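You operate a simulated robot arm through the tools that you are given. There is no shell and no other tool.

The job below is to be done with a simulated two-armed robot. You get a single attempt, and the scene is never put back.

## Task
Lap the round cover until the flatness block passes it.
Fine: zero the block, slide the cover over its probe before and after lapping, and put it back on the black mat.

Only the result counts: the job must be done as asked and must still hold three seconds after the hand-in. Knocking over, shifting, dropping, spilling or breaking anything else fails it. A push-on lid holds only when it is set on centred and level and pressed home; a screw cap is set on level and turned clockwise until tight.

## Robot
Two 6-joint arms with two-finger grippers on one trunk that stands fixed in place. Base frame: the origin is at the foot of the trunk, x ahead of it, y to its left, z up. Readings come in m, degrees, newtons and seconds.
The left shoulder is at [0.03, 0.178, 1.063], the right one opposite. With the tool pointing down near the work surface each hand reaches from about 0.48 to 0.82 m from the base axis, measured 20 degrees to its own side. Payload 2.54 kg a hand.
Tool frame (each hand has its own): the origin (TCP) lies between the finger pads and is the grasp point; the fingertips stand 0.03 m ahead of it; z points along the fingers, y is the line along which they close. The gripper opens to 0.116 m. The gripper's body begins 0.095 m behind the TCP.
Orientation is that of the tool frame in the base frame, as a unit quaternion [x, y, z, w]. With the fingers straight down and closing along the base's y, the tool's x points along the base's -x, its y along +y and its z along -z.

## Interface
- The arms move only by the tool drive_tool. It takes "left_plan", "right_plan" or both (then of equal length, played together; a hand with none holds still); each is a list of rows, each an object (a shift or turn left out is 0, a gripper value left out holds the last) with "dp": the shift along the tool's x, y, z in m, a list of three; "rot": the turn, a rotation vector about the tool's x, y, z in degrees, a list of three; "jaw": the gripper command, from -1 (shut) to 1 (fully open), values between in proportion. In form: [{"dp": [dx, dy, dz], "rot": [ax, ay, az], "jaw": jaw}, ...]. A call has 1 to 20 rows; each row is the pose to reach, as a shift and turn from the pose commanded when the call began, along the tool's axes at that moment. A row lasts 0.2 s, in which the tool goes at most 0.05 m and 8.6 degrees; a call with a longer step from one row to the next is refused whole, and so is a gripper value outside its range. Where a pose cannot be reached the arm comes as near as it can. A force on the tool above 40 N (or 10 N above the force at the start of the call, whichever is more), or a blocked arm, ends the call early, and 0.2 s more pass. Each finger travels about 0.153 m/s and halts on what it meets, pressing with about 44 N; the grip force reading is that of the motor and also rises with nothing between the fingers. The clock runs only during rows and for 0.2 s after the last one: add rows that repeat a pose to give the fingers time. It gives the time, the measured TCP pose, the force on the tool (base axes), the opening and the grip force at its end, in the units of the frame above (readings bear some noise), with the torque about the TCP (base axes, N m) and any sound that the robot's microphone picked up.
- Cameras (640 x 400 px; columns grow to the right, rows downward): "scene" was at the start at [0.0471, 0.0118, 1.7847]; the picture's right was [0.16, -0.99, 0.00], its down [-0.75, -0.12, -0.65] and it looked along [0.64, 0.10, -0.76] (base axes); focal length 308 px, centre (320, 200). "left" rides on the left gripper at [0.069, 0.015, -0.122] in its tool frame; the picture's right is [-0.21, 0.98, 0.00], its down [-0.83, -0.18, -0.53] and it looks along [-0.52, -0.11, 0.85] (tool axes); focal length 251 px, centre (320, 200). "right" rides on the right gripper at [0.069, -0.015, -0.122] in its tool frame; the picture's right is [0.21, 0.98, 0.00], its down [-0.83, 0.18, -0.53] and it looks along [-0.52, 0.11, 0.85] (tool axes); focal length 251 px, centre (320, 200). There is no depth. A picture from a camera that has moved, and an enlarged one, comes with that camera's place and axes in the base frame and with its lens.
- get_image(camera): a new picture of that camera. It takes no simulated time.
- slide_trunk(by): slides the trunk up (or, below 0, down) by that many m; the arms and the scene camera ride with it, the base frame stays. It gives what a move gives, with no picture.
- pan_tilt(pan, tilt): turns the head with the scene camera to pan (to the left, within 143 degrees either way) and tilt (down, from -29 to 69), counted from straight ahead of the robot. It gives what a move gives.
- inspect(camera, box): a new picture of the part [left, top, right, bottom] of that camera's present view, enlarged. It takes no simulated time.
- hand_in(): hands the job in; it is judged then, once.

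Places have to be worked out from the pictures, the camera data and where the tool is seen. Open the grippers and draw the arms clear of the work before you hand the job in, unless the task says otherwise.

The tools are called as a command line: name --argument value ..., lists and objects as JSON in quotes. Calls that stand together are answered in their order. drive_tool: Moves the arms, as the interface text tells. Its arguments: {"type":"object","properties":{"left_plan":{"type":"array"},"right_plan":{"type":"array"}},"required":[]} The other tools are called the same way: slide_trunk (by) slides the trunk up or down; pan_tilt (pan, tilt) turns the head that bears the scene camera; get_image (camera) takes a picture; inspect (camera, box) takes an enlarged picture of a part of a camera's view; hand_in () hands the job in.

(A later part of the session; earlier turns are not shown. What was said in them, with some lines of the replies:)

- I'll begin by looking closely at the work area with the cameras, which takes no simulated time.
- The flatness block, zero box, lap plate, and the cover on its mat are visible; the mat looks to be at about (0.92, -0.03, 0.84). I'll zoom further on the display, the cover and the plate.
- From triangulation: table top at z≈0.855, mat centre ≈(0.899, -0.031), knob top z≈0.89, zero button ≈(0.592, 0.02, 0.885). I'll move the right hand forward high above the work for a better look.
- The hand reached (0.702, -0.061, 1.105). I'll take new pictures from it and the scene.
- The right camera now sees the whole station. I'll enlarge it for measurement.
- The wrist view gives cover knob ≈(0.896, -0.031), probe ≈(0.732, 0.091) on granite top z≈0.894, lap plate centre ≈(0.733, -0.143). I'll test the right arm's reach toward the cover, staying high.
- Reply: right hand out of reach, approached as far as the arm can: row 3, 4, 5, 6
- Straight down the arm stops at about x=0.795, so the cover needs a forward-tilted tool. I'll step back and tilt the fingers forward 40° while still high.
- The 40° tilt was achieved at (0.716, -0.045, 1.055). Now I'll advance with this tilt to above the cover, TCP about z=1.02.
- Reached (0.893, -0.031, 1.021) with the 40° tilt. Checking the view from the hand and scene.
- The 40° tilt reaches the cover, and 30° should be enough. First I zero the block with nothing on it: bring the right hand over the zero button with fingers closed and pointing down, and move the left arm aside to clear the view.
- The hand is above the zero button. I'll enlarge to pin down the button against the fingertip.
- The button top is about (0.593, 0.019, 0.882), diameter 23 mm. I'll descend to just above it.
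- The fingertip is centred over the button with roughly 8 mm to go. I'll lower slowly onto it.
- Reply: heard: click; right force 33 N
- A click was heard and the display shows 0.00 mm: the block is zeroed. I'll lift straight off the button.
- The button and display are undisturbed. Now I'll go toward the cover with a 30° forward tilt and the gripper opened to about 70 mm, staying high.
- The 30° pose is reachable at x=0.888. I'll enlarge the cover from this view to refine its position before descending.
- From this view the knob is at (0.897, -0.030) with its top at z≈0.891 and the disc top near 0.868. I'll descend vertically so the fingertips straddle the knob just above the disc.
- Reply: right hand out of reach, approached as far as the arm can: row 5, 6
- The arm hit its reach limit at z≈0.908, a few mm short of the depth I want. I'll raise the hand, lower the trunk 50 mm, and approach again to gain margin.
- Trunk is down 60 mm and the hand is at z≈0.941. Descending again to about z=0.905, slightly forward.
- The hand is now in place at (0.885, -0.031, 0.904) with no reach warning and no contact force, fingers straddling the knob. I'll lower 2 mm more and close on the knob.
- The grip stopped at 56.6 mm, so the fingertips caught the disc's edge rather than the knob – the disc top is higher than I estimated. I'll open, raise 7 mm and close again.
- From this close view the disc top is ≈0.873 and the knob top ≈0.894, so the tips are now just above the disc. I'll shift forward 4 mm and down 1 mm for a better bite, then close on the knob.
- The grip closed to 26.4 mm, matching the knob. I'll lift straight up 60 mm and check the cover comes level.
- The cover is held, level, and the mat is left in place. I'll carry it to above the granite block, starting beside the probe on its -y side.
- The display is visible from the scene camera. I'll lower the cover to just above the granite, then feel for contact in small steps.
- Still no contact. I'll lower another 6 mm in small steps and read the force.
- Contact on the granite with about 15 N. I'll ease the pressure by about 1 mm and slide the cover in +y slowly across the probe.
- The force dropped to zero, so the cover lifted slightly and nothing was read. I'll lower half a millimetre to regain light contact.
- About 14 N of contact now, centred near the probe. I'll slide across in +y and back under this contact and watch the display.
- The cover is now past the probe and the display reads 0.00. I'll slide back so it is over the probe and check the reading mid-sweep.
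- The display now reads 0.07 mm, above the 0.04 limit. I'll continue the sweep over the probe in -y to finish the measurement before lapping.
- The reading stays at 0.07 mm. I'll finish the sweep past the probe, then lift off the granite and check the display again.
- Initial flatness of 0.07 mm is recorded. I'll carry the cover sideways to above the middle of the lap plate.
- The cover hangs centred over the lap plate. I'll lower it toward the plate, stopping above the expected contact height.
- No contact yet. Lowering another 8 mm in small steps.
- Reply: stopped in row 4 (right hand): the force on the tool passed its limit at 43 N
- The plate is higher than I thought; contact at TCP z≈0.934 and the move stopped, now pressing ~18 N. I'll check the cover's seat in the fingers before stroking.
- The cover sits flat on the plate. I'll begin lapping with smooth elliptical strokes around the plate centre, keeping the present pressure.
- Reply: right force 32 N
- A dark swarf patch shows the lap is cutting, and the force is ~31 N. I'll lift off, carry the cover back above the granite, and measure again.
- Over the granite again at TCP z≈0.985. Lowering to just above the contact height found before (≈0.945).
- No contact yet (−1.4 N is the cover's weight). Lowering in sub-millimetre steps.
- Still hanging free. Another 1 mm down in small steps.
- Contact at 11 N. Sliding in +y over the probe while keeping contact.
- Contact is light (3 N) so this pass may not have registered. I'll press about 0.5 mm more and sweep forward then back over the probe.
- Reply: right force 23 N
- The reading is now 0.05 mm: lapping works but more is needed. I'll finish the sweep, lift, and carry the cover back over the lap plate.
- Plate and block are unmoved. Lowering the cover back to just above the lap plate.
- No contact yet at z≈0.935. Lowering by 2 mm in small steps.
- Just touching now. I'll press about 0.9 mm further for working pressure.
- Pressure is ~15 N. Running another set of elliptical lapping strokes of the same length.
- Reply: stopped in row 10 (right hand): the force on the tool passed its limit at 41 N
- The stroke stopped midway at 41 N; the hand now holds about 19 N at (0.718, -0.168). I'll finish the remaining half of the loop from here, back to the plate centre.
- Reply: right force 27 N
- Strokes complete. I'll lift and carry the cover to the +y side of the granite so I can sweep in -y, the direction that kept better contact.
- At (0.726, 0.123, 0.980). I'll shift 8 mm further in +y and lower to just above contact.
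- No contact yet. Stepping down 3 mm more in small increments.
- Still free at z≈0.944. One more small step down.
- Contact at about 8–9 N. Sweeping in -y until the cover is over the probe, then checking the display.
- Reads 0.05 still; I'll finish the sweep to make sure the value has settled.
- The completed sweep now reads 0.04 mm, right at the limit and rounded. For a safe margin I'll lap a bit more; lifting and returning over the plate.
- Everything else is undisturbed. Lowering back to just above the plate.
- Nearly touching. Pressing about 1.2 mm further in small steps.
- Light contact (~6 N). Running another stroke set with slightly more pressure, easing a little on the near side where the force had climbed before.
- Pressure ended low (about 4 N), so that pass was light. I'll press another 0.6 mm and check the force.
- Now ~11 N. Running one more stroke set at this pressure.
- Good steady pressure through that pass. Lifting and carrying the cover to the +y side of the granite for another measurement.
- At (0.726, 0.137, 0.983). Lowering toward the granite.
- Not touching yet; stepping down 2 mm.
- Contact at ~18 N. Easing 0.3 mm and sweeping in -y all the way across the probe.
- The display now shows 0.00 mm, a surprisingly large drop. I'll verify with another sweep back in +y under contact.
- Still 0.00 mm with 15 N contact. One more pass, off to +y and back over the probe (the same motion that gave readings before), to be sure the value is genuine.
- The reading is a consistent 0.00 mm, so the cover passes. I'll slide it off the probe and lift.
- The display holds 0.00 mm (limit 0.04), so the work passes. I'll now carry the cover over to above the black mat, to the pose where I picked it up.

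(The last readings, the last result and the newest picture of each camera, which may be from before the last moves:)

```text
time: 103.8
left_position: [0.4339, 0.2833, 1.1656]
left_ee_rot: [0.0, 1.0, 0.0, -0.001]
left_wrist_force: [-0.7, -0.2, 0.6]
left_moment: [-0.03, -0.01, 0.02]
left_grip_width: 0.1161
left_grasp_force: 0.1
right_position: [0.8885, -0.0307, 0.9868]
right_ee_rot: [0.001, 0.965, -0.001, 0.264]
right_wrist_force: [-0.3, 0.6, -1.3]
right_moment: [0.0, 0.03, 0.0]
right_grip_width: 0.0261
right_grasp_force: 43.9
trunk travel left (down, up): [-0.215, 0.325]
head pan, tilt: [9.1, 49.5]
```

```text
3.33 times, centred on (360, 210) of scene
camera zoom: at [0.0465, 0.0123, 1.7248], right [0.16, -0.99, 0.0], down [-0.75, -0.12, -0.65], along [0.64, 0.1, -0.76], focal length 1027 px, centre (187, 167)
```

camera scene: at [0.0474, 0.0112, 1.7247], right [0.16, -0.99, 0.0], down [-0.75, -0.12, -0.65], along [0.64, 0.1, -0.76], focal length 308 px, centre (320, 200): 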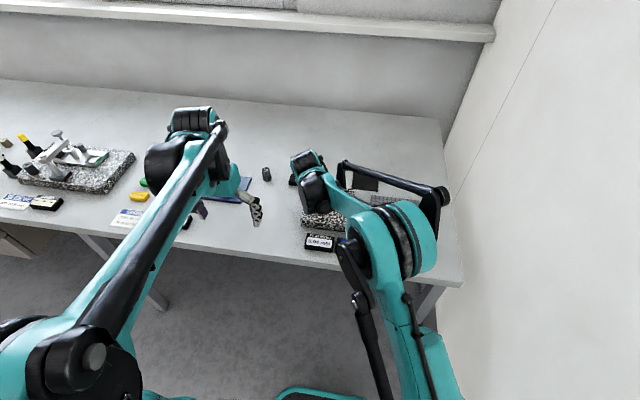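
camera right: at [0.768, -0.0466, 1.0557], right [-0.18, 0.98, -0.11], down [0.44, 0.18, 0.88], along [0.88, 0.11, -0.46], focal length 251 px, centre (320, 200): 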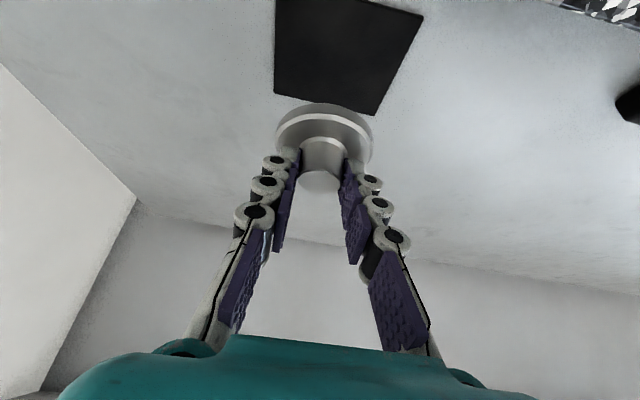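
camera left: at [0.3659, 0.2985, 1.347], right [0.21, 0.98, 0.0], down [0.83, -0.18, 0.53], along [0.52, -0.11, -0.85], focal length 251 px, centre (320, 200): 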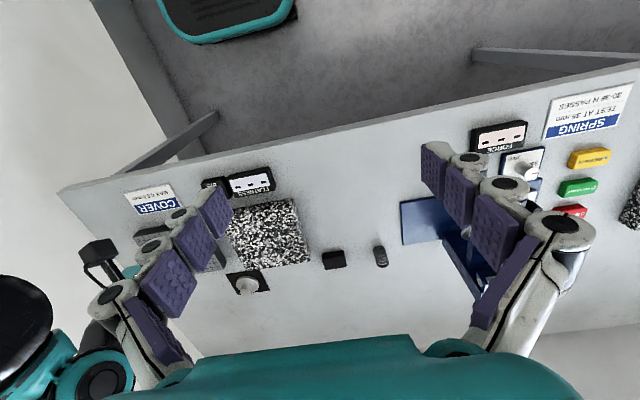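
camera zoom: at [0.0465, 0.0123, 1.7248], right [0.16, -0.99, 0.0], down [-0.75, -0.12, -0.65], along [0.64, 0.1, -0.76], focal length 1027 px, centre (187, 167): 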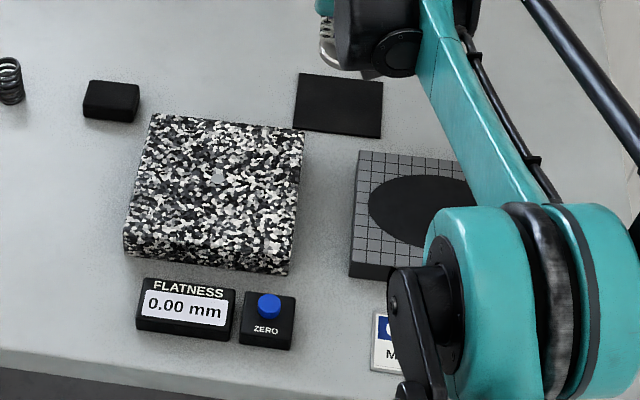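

Positioned above the mat at (0.8885, -0.031, 0.986). Lowering to a few mm above the mat.

drive_tool --right_plan '[{"dp": [0.0101, 0, 0.0172]}, {"dp": [0.0203, 0, 0.0345]}, {"dp": [0.0294, 0, 0.05]}, {"dp": [0.0345, 0, 0.0586]}, {"dp": [0.037, 0, 0.0629]}, {"dp": [0.037, 0, 0.0629]}]'

get_image --camera "right"

```text
time: 105.2
left_position: [0.4336, 0.2824, 1.1659]
left_ee_rot: [0.0, 1.0, 0.0, 0.0]
left_wrist_force: [0.4, -0.1, 0.9]
left_moment: [0.02, -0.01, -0.01]
left_grip_width: 0.116
left_grasp_force: 0.0
right_position: [0.8897, -0.0308, 0.9114]
right_ee_rot: [0.001, 0.965, -0.001, 0.263]
right_wrist_force: [0.5, 0.0, -1.4]
right_moment: [-0.02, 0.03, -0.04]
right_grip_width: 0.0267
right_grasp_force: 44.2
trunk travel left (down, up): [-0.215, 0.325]
head pan, tilt: [9.1, 49.5]
```

```text
taken
camera right: at [0.7685, -0.0468, 0.9806], right [-0.18, 0.98, -0.11], down [0.44, 0.18, 0.88], along [0.88, 0.11, -0.46], focal length 251 px, centre (320, 200)
```

right: 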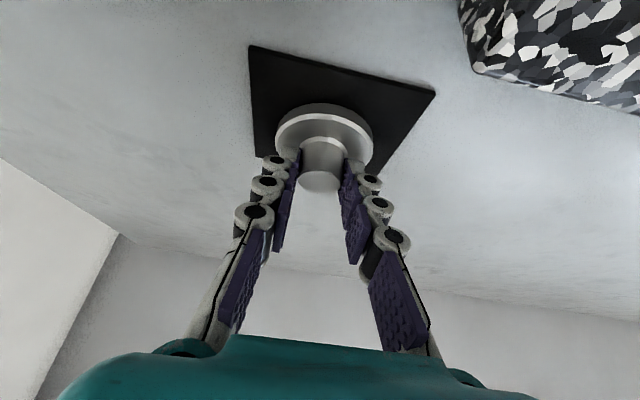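

The cover is centred over the mat with a few mm to go. Lowering in 1 mm steps to feel for contact.

drive_tool --right_plan '[{"dp": [0.0005, 0, 0.0009]}, {"dp": [0.001, 0, 0.0017]}, {"dp": [0.0015, 0, 0.0026]}, {"dp": [0.0015, 0, 0.0026]}]'

```text
time: 106.2
left_position: [0.4341, 0.2829, 1.1662]
left_ee_rot: [0.0, 1.0, 0.0, 0.001]
left_wrist_force: [0.4, -0.1, 0.4]
left_moment: [0.0, 0.01, 0.01]
left_grip_width: 0.1159
left_grasp_force: 0.0
right_position: [0.8883, -0.0317, 0.9075]
right_ee_rot: [-0.001, 0.965, 0.0, 0.264]
right_wrist_force: [-0.1, -0.2, -1.4]
right_moment: [-0.01, 0.03, 0.02]
right_grip_width: 0.0265
right_grasp_force: 44.2
trunk travel left (down, up): [-0.215, 0.325]
head pan, tilt: [9.1, 49.5]
```

drive_tool --right_plan '[{"dp": [0.0004, 0, 0.0006]}, {"dp": [0.0007, 0, 0.0012]}, {"dp": [0.001, 0, 0.0017]}, {"dp": [0.001, 0, 0.0017]}]'

inspect --camera "right" --box '[230, 70, 410, 200]'

```text
time: 107.2
left_position: [0.4345, 0.2835, 1.1671]
left_ee_rot: [0.0, 1.0, 0.0, 0.0]
left_wrist_force: [0.1, -0.4, 0.4]
left_moment: [0.03, -0.03, -0.01]
left_grip_width: 0.1159
left_grasp_force: 0.1
right_position: [0.8891, -0.0289, 0.9085]
right_ee_rot: [0.0, 0.964, 0.0, 0.265]
right_wrist_force: [5.5, -0.2, 11.2]
right_moment: [-0.16, -0.03, 0.05]
right_grip_width: 0.0267
right_grasp_force: 43.9
trunk travel left (down, up): [-0.215, 0.325]
head pan, tilt: [9.1, 49.5]
```

```text
3.08 times, centred on (320, 135) of right
camera zoom: at [0.7676, -0.0461, 0.9764], right [-0.18, 0.98, -0.11], down [0.44, 0.18, 0.88], along [0.88, 0.11, -0.46], focal length 774 px, centre (320, 400)
```

zoom: 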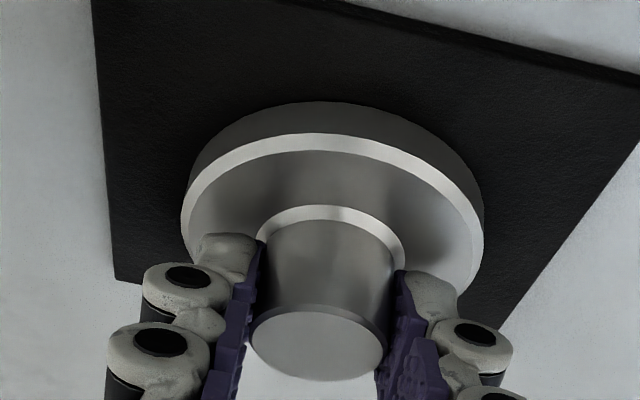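

The cover is on the mat (11 N contact). I'll relieve the pressure slightly, then open the fingers.

drive_tool --right_plan '[{"dp": [-0.0003, 0, -0.0005]}, {"dp": [-0.0003, 0, -0.0005]}, {"dp": [-0.0003, 0, -0.0005], "jaw": -0.4}, {"dp": [-0.0003, 0, -0.0005], "jaw": 0.0}, {"dp": [-0.0003, 0, -0.0005], "jaw": 0.2}, {"dp": [-0.0003, 0, -0.0005], "jaw": 0.2}]'

get_image --camera "right"

```text
time: 108.6
left_position: [0.4336, 0.2816, 1.1657]
left_ee_rot: [0.0, 1.0, 0.0, 0.0]
left_wrist_force: [0.9, -0.8, 0.4]
left_moment: [0.03, 0.02, -0.02]
left_grip_width: 0.1161
left_grasp_force: 0.0
right_position: [0.89, -0.0303, 0.9076]
right_ee_rot: [0.0, 0.965, -0.001, 0.263]
right_wrist_force: [-0.2, -0.2, 0.7]
right_moment: [0.0, 0.03, 0.01]
right_grip_width: 0.0696
right_grasp_force: 0.1
trunk travel left (down, up): [-0.215, 0.325]
head pan, tilt: [9.1, 49.5]
```

```text
taken
camera right: at [0.7675, -0.0469, 0.9766], right [-0.18, 0.98, -0.11], down [0.44, 0.18, 0.88], along [0.88, 0.11, -0.46], focal length 251 px, centre (320, 200)
```

right: 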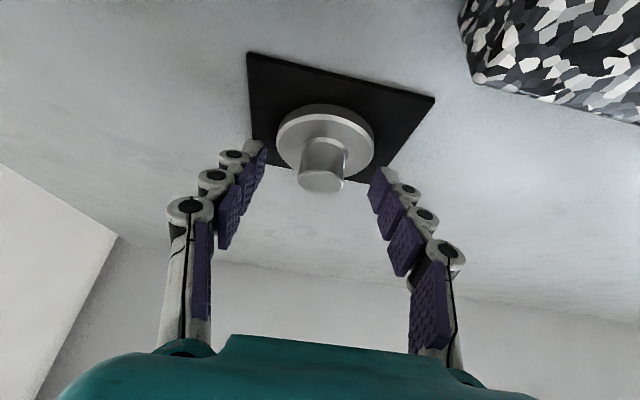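

Released; the cover stands on the mat. Lifting straight up 90 mm, clear of the knob.

drive_tool --right_plan '[{"dp": [-0.0051, 0, -0.0086]}, {"dp": [-0.0152, 0, -0.0258]}, {"dp": [-0.0305, 0, -0.0517]}, {"dp": [-0.0457, 0, -0.0776]}, {"dp": [-0.0457, 0, -0.0776]}]'

get_image --camera "right"

```text
time: 109.8
left_position: [0.4358, 0.2819, 1.1657]
left_ee_rot: [0.0, 1.0, 0.0, 0.0]
left_wrist_force: [0.0, 0.3, -0.4]
left_moment: [0.0, 0.04, -0.04]
left_grip_width: 0.1161
left_grasp_force: 0.2
right_position: [0.8896, -0.032, 0.9972]
right_ee_rot: [0.0, 0.965, -0.002, 0.263]
right_wrist_force: [-0.2, -0.3, -0.8]
right_moment: [-0.01, 0.01, -0.02]
right_grip_width: 0.0696
right_grasp_force: 0.1
trunk travel left (down, up): [-0.215, 0.325]
head pan, tilt: [9.1, 49.5]
```

```text
taken
camera right: at [0.7691, -0.0484, 1.0661], right [-0.18, 0.98, -0.11], down [0.44, 0.18, 0.88], along [0.88, 0.11, -0.46], focal length 251 px, centre (320, 200)
```

right: 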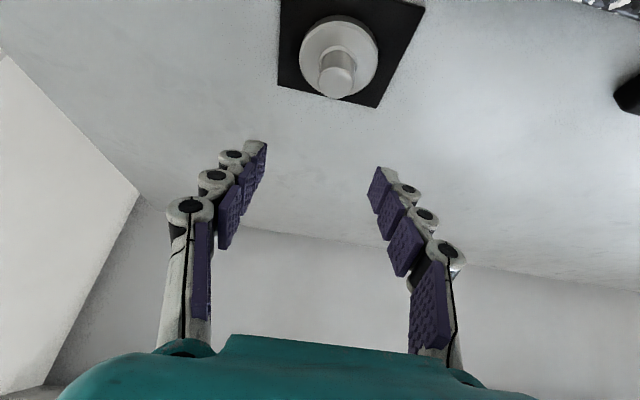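

The cover sits centred on the mat. I'll now draw the right arm back and up to a clear resting pose with the gripper open.

drive_tool --right_plan '[{"dp": [0.0225, -0.0125, -0.0307], "rot": [0, 2.5, 0]}, {"dp": [0.0451, -0.025, -0.0614], "rot": [0, 5, 0]}, {"dp": [0.0676, -0.0375, -0.0921], "rot": [0, 7.5, 0]}, {"dp": [0.0902, -0.05, -0.1228], "rot": [0, 10, 0]}, {"dp": [0.1127, -0.0625, -0.1535], "rot": [0, 12.5, 0]}, {"dp": [0.1353, -0.075, -0.1842], "rot": [0, 15, 0]}, {"dp": [0.1578, -0.0875, -0.2149], "rot": [0, 17.5, 0]}, {"dp": [0.1803, -0.1, -0.2456], "rot": [0, 20, 0]}, {"dp": [0.2029, -0.1125, -0.2762], "rot": [0, 22.5, 0], "jaw": 1}, {"dp": [0.2254, -0.125, -0.3069], "rot": [0, 25, 0], "jaw": 1}, {"dp": [0.248, -0.1375, -0.3376], "rot": [0, 27.5, 0], "jaw": 1}, {"dp": [0.2705, -0.15, -0.3683], "rot": [0, 30, 0], "jaw": 1}, {"dp": [0.2705, -0.15, -0.3683], "rot": [0, 30, 0], "jaw": 1}]'

get_image --camera "scene"

inspect --camera "scene" --box '[280, 150, 440, 270]'

get_image --camera "right"

```text
time: 112.6
left_position: [0.4358, 0.2824, 1.166]
left_ee_rot: [-0.001, 1.0, 0.001, 0.0]
left_wrist_force: [0.0, -0.2, 0.0]
left_moment: [-0.03, 0.01, -0.01]
left_grip_width: 0.1159
left_grasp_force: 0.0
right_position: [0.4679, -0.1814, 1.1754]
right_ee_rot: [0.0, 1.0, -0.001, 0.004]
right_wrist_force: [-0.2, 0.9, 0.1]
right_moment: [0.02, 0.04, 0.01]
right_grip_width: 0.1159
right_grasp_force: 0.1
trunk travel left (down, up): [-0.215, 0.325]
head pan, tilt: [9.1, 49.5]
```

```text
taken
camera scene: at [0.0484, 0.0121, 1.7247], right [0.16, -0.99, 0.0], down [-0.75, -0.12, -0.65], along [0.64, 0.1, -0.76], focal length 308 px, centre (320, 200)
```

scene: 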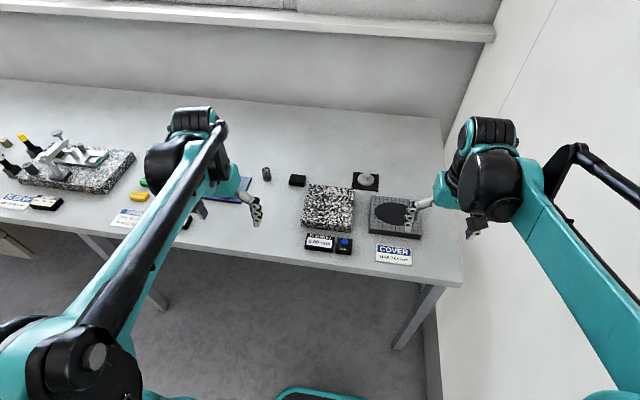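

```text
3.33 times, centred on (360, 210) of scene
camera zoom: at [0.0484, 0.0121, 1.7247], right [0.16, -0.99, 0.0], down [-0.75, -0.12, -0.65], along [0.64, 0.1, -0.76], focal length 1027 px, centre (187, 167)
```

zoom: 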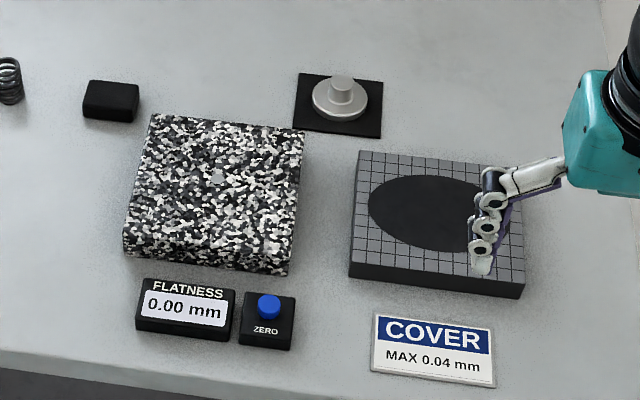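

```text
taken
camera right: at [0.3981, -0.1975, 1.2961], right [-0.21, 0.98, 0.0], down [0.82, 0.18, 0.54], along [0.53, 0.11, -0.84], focal length 251 px, centre (320, 200)
```

right: 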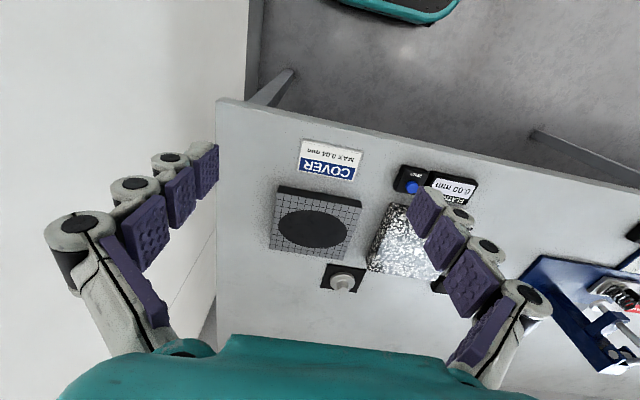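

The cover is back on its mat, the display holds 0.00 mm (limit 0.04), nothing else has moved, and both arms are clear with grippers open. Handing in.

hand_in

```text
The job is handed in.
```

I lapped the round cover until the flatness block passed it, put it back on the black mat, and handed the job in. I haven't seen the judge's verdict.

| Stage | Flatness reading (limit 0.04 mm) |
|---|---|
| Block zeroed, nothing on the probe | 0.00 mm |
| Before lapping | 0.07 mm |
| After 1st lapping session | 0.05 mm |
| After 2nd session | 0.04 mm |
| After 3rd session (two passes) | 0.00 mm |

- **Last session:** the 0.04 mm reading was right at the limit and rounded, so I lapped once more for margin. The drop to 0.00 mm was larger than I expected. I swept the cover over the probe three times in firm contact, and it read 0.00 mm each time.
- **Force stops:** two moves on the lap plate stopped at the 40 N force limit, one while setting the cover down and one mid-stroke. I saw no harm from either.
- **End state:** the final pictures show the cover centred on its mat. The block, zero button and lap plate had not moved. Both arms are clear with their grippers open.
- **Trunk height:** I lowered the trunk 60 mm to reach the mat and left it there.
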